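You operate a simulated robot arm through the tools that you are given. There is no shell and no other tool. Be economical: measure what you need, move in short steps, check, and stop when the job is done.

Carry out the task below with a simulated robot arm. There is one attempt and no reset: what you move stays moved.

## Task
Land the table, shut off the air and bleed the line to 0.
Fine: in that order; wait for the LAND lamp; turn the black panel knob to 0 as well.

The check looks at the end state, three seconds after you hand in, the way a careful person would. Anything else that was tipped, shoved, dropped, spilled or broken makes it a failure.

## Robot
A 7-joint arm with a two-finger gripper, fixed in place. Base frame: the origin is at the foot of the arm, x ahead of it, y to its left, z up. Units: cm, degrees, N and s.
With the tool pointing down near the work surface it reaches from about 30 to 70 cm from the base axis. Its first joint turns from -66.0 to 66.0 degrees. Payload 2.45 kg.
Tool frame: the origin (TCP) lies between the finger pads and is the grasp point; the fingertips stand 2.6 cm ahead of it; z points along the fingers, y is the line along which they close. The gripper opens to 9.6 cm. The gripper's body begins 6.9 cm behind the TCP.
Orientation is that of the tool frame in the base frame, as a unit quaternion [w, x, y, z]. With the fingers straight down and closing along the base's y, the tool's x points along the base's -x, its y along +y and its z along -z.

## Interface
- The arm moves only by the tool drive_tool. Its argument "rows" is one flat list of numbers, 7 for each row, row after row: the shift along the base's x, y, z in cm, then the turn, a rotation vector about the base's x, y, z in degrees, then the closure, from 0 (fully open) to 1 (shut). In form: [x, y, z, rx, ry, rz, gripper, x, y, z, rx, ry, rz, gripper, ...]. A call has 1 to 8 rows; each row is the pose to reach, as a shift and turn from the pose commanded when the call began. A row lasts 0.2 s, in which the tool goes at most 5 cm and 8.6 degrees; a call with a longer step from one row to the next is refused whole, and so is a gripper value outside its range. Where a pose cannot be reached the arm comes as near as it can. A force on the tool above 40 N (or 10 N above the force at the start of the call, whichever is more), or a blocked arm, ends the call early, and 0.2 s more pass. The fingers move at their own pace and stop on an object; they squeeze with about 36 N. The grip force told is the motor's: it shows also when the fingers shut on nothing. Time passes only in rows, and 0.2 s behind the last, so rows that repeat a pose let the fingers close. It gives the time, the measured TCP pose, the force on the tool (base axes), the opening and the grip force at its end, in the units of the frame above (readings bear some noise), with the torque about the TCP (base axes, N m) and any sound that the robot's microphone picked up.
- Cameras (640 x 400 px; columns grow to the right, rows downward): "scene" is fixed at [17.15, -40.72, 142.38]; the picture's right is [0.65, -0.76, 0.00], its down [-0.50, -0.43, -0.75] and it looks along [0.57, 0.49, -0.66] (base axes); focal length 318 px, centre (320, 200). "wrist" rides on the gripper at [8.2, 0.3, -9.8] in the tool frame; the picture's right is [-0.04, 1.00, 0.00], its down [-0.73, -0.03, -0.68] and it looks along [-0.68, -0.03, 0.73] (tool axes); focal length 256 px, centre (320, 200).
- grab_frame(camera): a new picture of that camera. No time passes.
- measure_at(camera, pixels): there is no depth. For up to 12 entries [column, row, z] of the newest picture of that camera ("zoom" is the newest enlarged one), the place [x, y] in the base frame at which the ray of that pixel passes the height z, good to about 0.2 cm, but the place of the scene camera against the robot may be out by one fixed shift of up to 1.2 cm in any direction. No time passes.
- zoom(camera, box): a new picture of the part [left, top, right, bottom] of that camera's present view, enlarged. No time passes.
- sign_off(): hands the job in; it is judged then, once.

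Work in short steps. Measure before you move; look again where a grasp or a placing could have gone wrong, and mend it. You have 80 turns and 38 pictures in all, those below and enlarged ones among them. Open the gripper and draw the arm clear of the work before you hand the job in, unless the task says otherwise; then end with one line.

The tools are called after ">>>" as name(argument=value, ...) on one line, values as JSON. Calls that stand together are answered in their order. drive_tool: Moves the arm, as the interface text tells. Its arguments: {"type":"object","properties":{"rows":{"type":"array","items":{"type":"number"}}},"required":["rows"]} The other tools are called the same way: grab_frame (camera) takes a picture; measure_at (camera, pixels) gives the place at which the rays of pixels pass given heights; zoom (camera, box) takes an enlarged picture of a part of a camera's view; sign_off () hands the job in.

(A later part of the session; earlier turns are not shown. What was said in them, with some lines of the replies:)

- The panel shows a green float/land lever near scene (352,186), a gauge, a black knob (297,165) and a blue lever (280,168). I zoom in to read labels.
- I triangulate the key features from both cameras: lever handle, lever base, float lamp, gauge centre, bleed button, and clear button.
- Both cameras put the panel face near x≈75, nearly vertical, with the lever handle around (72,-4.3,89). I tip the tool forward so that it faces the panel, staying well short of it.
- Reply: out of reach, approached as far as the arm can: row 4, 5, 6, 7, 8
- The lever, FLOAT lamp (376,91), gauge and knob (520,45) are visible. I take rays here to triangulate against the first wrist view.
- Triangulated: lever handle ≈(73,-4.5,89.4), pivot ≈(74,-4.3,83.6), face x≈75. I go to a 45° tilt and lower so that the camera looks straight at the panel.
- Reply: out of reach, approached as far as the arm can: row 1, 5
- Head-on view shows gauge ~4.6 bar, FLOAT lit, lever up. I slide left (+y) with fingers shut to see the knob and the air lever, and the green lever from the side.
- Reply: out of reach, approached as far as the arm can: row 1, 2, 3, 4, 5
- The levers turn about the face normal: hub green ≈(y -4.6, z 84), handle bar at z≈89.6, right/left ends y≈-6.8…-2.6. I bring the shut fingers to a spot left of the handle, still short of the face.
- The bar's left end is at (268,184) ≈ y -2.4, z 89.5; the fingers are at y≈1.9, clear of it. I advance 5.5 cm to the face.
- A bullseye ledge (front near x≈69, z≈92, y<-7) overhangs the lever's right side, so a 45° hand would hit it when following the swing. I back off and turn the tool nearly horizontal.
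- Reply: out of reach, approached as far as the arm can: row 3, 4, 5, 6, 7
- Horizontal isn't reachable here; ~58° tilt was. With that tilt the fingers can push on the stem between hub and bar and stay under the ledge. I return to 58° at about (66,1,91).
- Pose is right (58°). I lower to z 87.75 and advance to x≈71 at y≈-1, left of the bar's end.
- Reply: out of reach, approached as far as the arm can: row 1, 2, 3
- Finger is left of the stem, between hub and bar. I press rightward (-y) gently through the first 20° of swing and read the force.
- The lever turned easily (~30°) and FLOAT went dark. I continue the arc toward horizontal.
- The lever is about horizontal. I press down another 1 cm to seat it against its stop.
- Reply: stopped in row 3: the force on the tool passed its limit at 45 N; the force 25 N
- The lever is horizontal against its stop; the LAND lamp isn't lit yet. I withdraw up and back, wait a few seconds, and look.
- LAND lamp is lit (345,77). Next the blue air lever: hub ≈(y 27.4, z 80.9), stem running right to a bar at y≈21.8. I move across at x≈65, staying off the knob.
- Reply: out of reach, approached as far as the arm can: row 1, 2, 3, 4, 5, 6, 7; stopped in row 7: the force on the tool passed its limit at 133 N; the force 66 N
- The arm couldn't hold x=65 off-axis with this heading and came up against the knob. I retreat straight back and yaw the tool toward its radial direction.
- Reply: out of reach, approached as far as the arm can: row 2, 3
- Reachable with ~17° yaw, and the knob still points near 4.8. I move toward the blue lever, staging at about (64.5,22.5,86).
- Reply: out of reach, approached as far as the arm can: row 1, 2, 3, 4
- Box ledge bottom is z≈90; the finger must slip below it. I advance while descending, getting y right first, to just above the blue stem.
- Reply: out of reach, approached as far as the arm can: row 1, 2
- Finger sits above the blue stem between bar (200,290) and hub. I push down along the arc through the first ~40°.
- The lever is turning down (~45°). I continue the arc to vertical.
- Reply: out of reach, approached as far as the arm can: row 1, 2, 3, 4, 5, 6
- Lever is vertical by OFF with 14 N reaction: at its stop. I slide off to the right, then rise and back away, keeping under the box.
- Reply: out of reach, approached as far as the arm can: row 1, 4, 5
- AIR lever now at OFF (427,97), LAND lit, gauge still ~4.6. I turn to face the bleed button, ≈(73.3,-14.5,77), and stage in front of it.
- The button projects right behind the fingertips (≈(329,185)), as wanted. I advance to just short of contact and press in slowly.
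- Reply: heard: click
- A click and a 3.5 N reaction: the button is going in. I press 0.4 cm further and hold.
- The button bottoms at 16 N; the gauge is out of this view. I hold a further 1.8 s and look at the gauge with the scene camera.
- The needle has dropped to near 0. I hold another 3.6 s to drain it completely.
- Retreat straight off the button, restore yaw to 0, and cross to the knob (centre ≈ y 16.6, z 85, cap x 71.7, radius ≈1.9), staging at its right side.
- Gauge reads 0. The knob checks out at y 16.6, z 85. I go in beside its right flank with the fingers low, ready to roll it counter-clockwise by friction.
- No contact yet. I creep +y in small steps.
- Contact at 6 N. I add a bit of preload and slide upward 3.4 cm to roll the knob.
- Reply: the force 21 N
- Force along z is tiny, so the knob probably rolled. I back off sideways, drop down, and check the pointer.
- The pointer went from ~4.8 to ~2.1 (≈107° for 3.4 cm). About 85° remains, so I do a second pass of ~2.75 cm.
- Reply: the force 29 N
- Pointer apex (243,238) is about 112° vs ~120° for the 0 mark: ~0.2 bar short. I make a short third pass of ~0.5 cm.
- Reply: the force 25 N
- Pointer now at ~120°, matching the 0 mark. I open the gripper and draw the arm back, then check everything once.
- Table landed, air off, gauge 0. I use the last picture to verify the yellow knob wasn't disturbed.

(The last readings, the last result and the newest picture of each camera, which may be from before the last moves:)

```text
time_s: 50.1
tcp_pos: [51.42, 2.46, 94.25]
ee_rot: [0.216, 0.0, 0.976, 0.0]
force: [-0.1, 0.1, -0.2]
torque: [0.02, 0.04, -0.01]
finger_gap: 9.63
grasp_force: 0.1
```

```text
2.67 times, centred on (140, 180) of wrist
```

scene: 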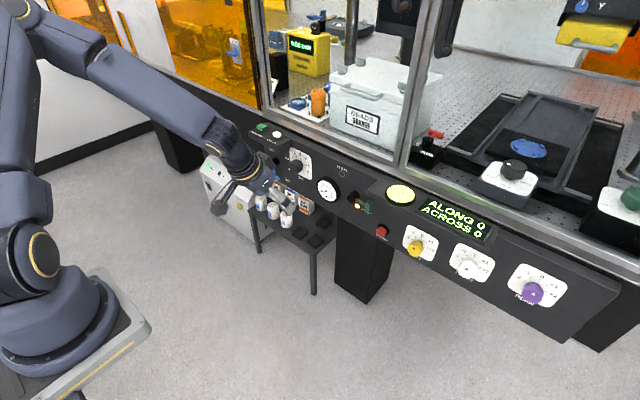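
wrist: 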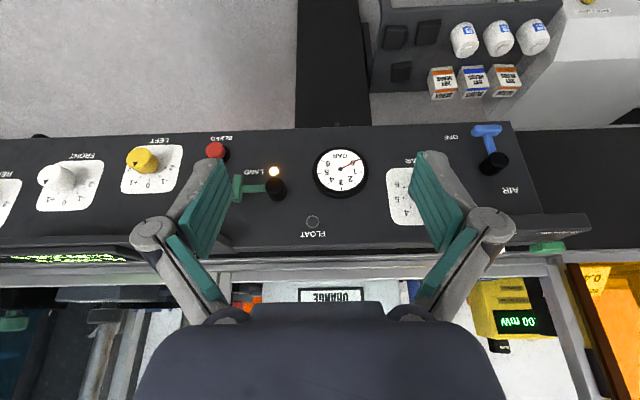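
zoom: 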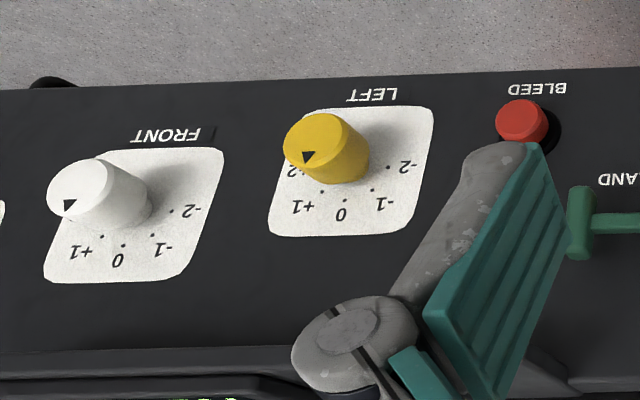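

The yellow knob still points near +1 as before, and the bleed button is out. Handing in.

>>> sign_off()

```text
The job is handed in.
```

The table is landed (LAND lamp lit), the air lever is at OFF, the line is bled to 0 on the gauge, and the black knob is at 0, done in that order. On the way to the air lever the closed fingers bumped the black knob once (133 N peak); it showed no damage and turned normally afterwards.
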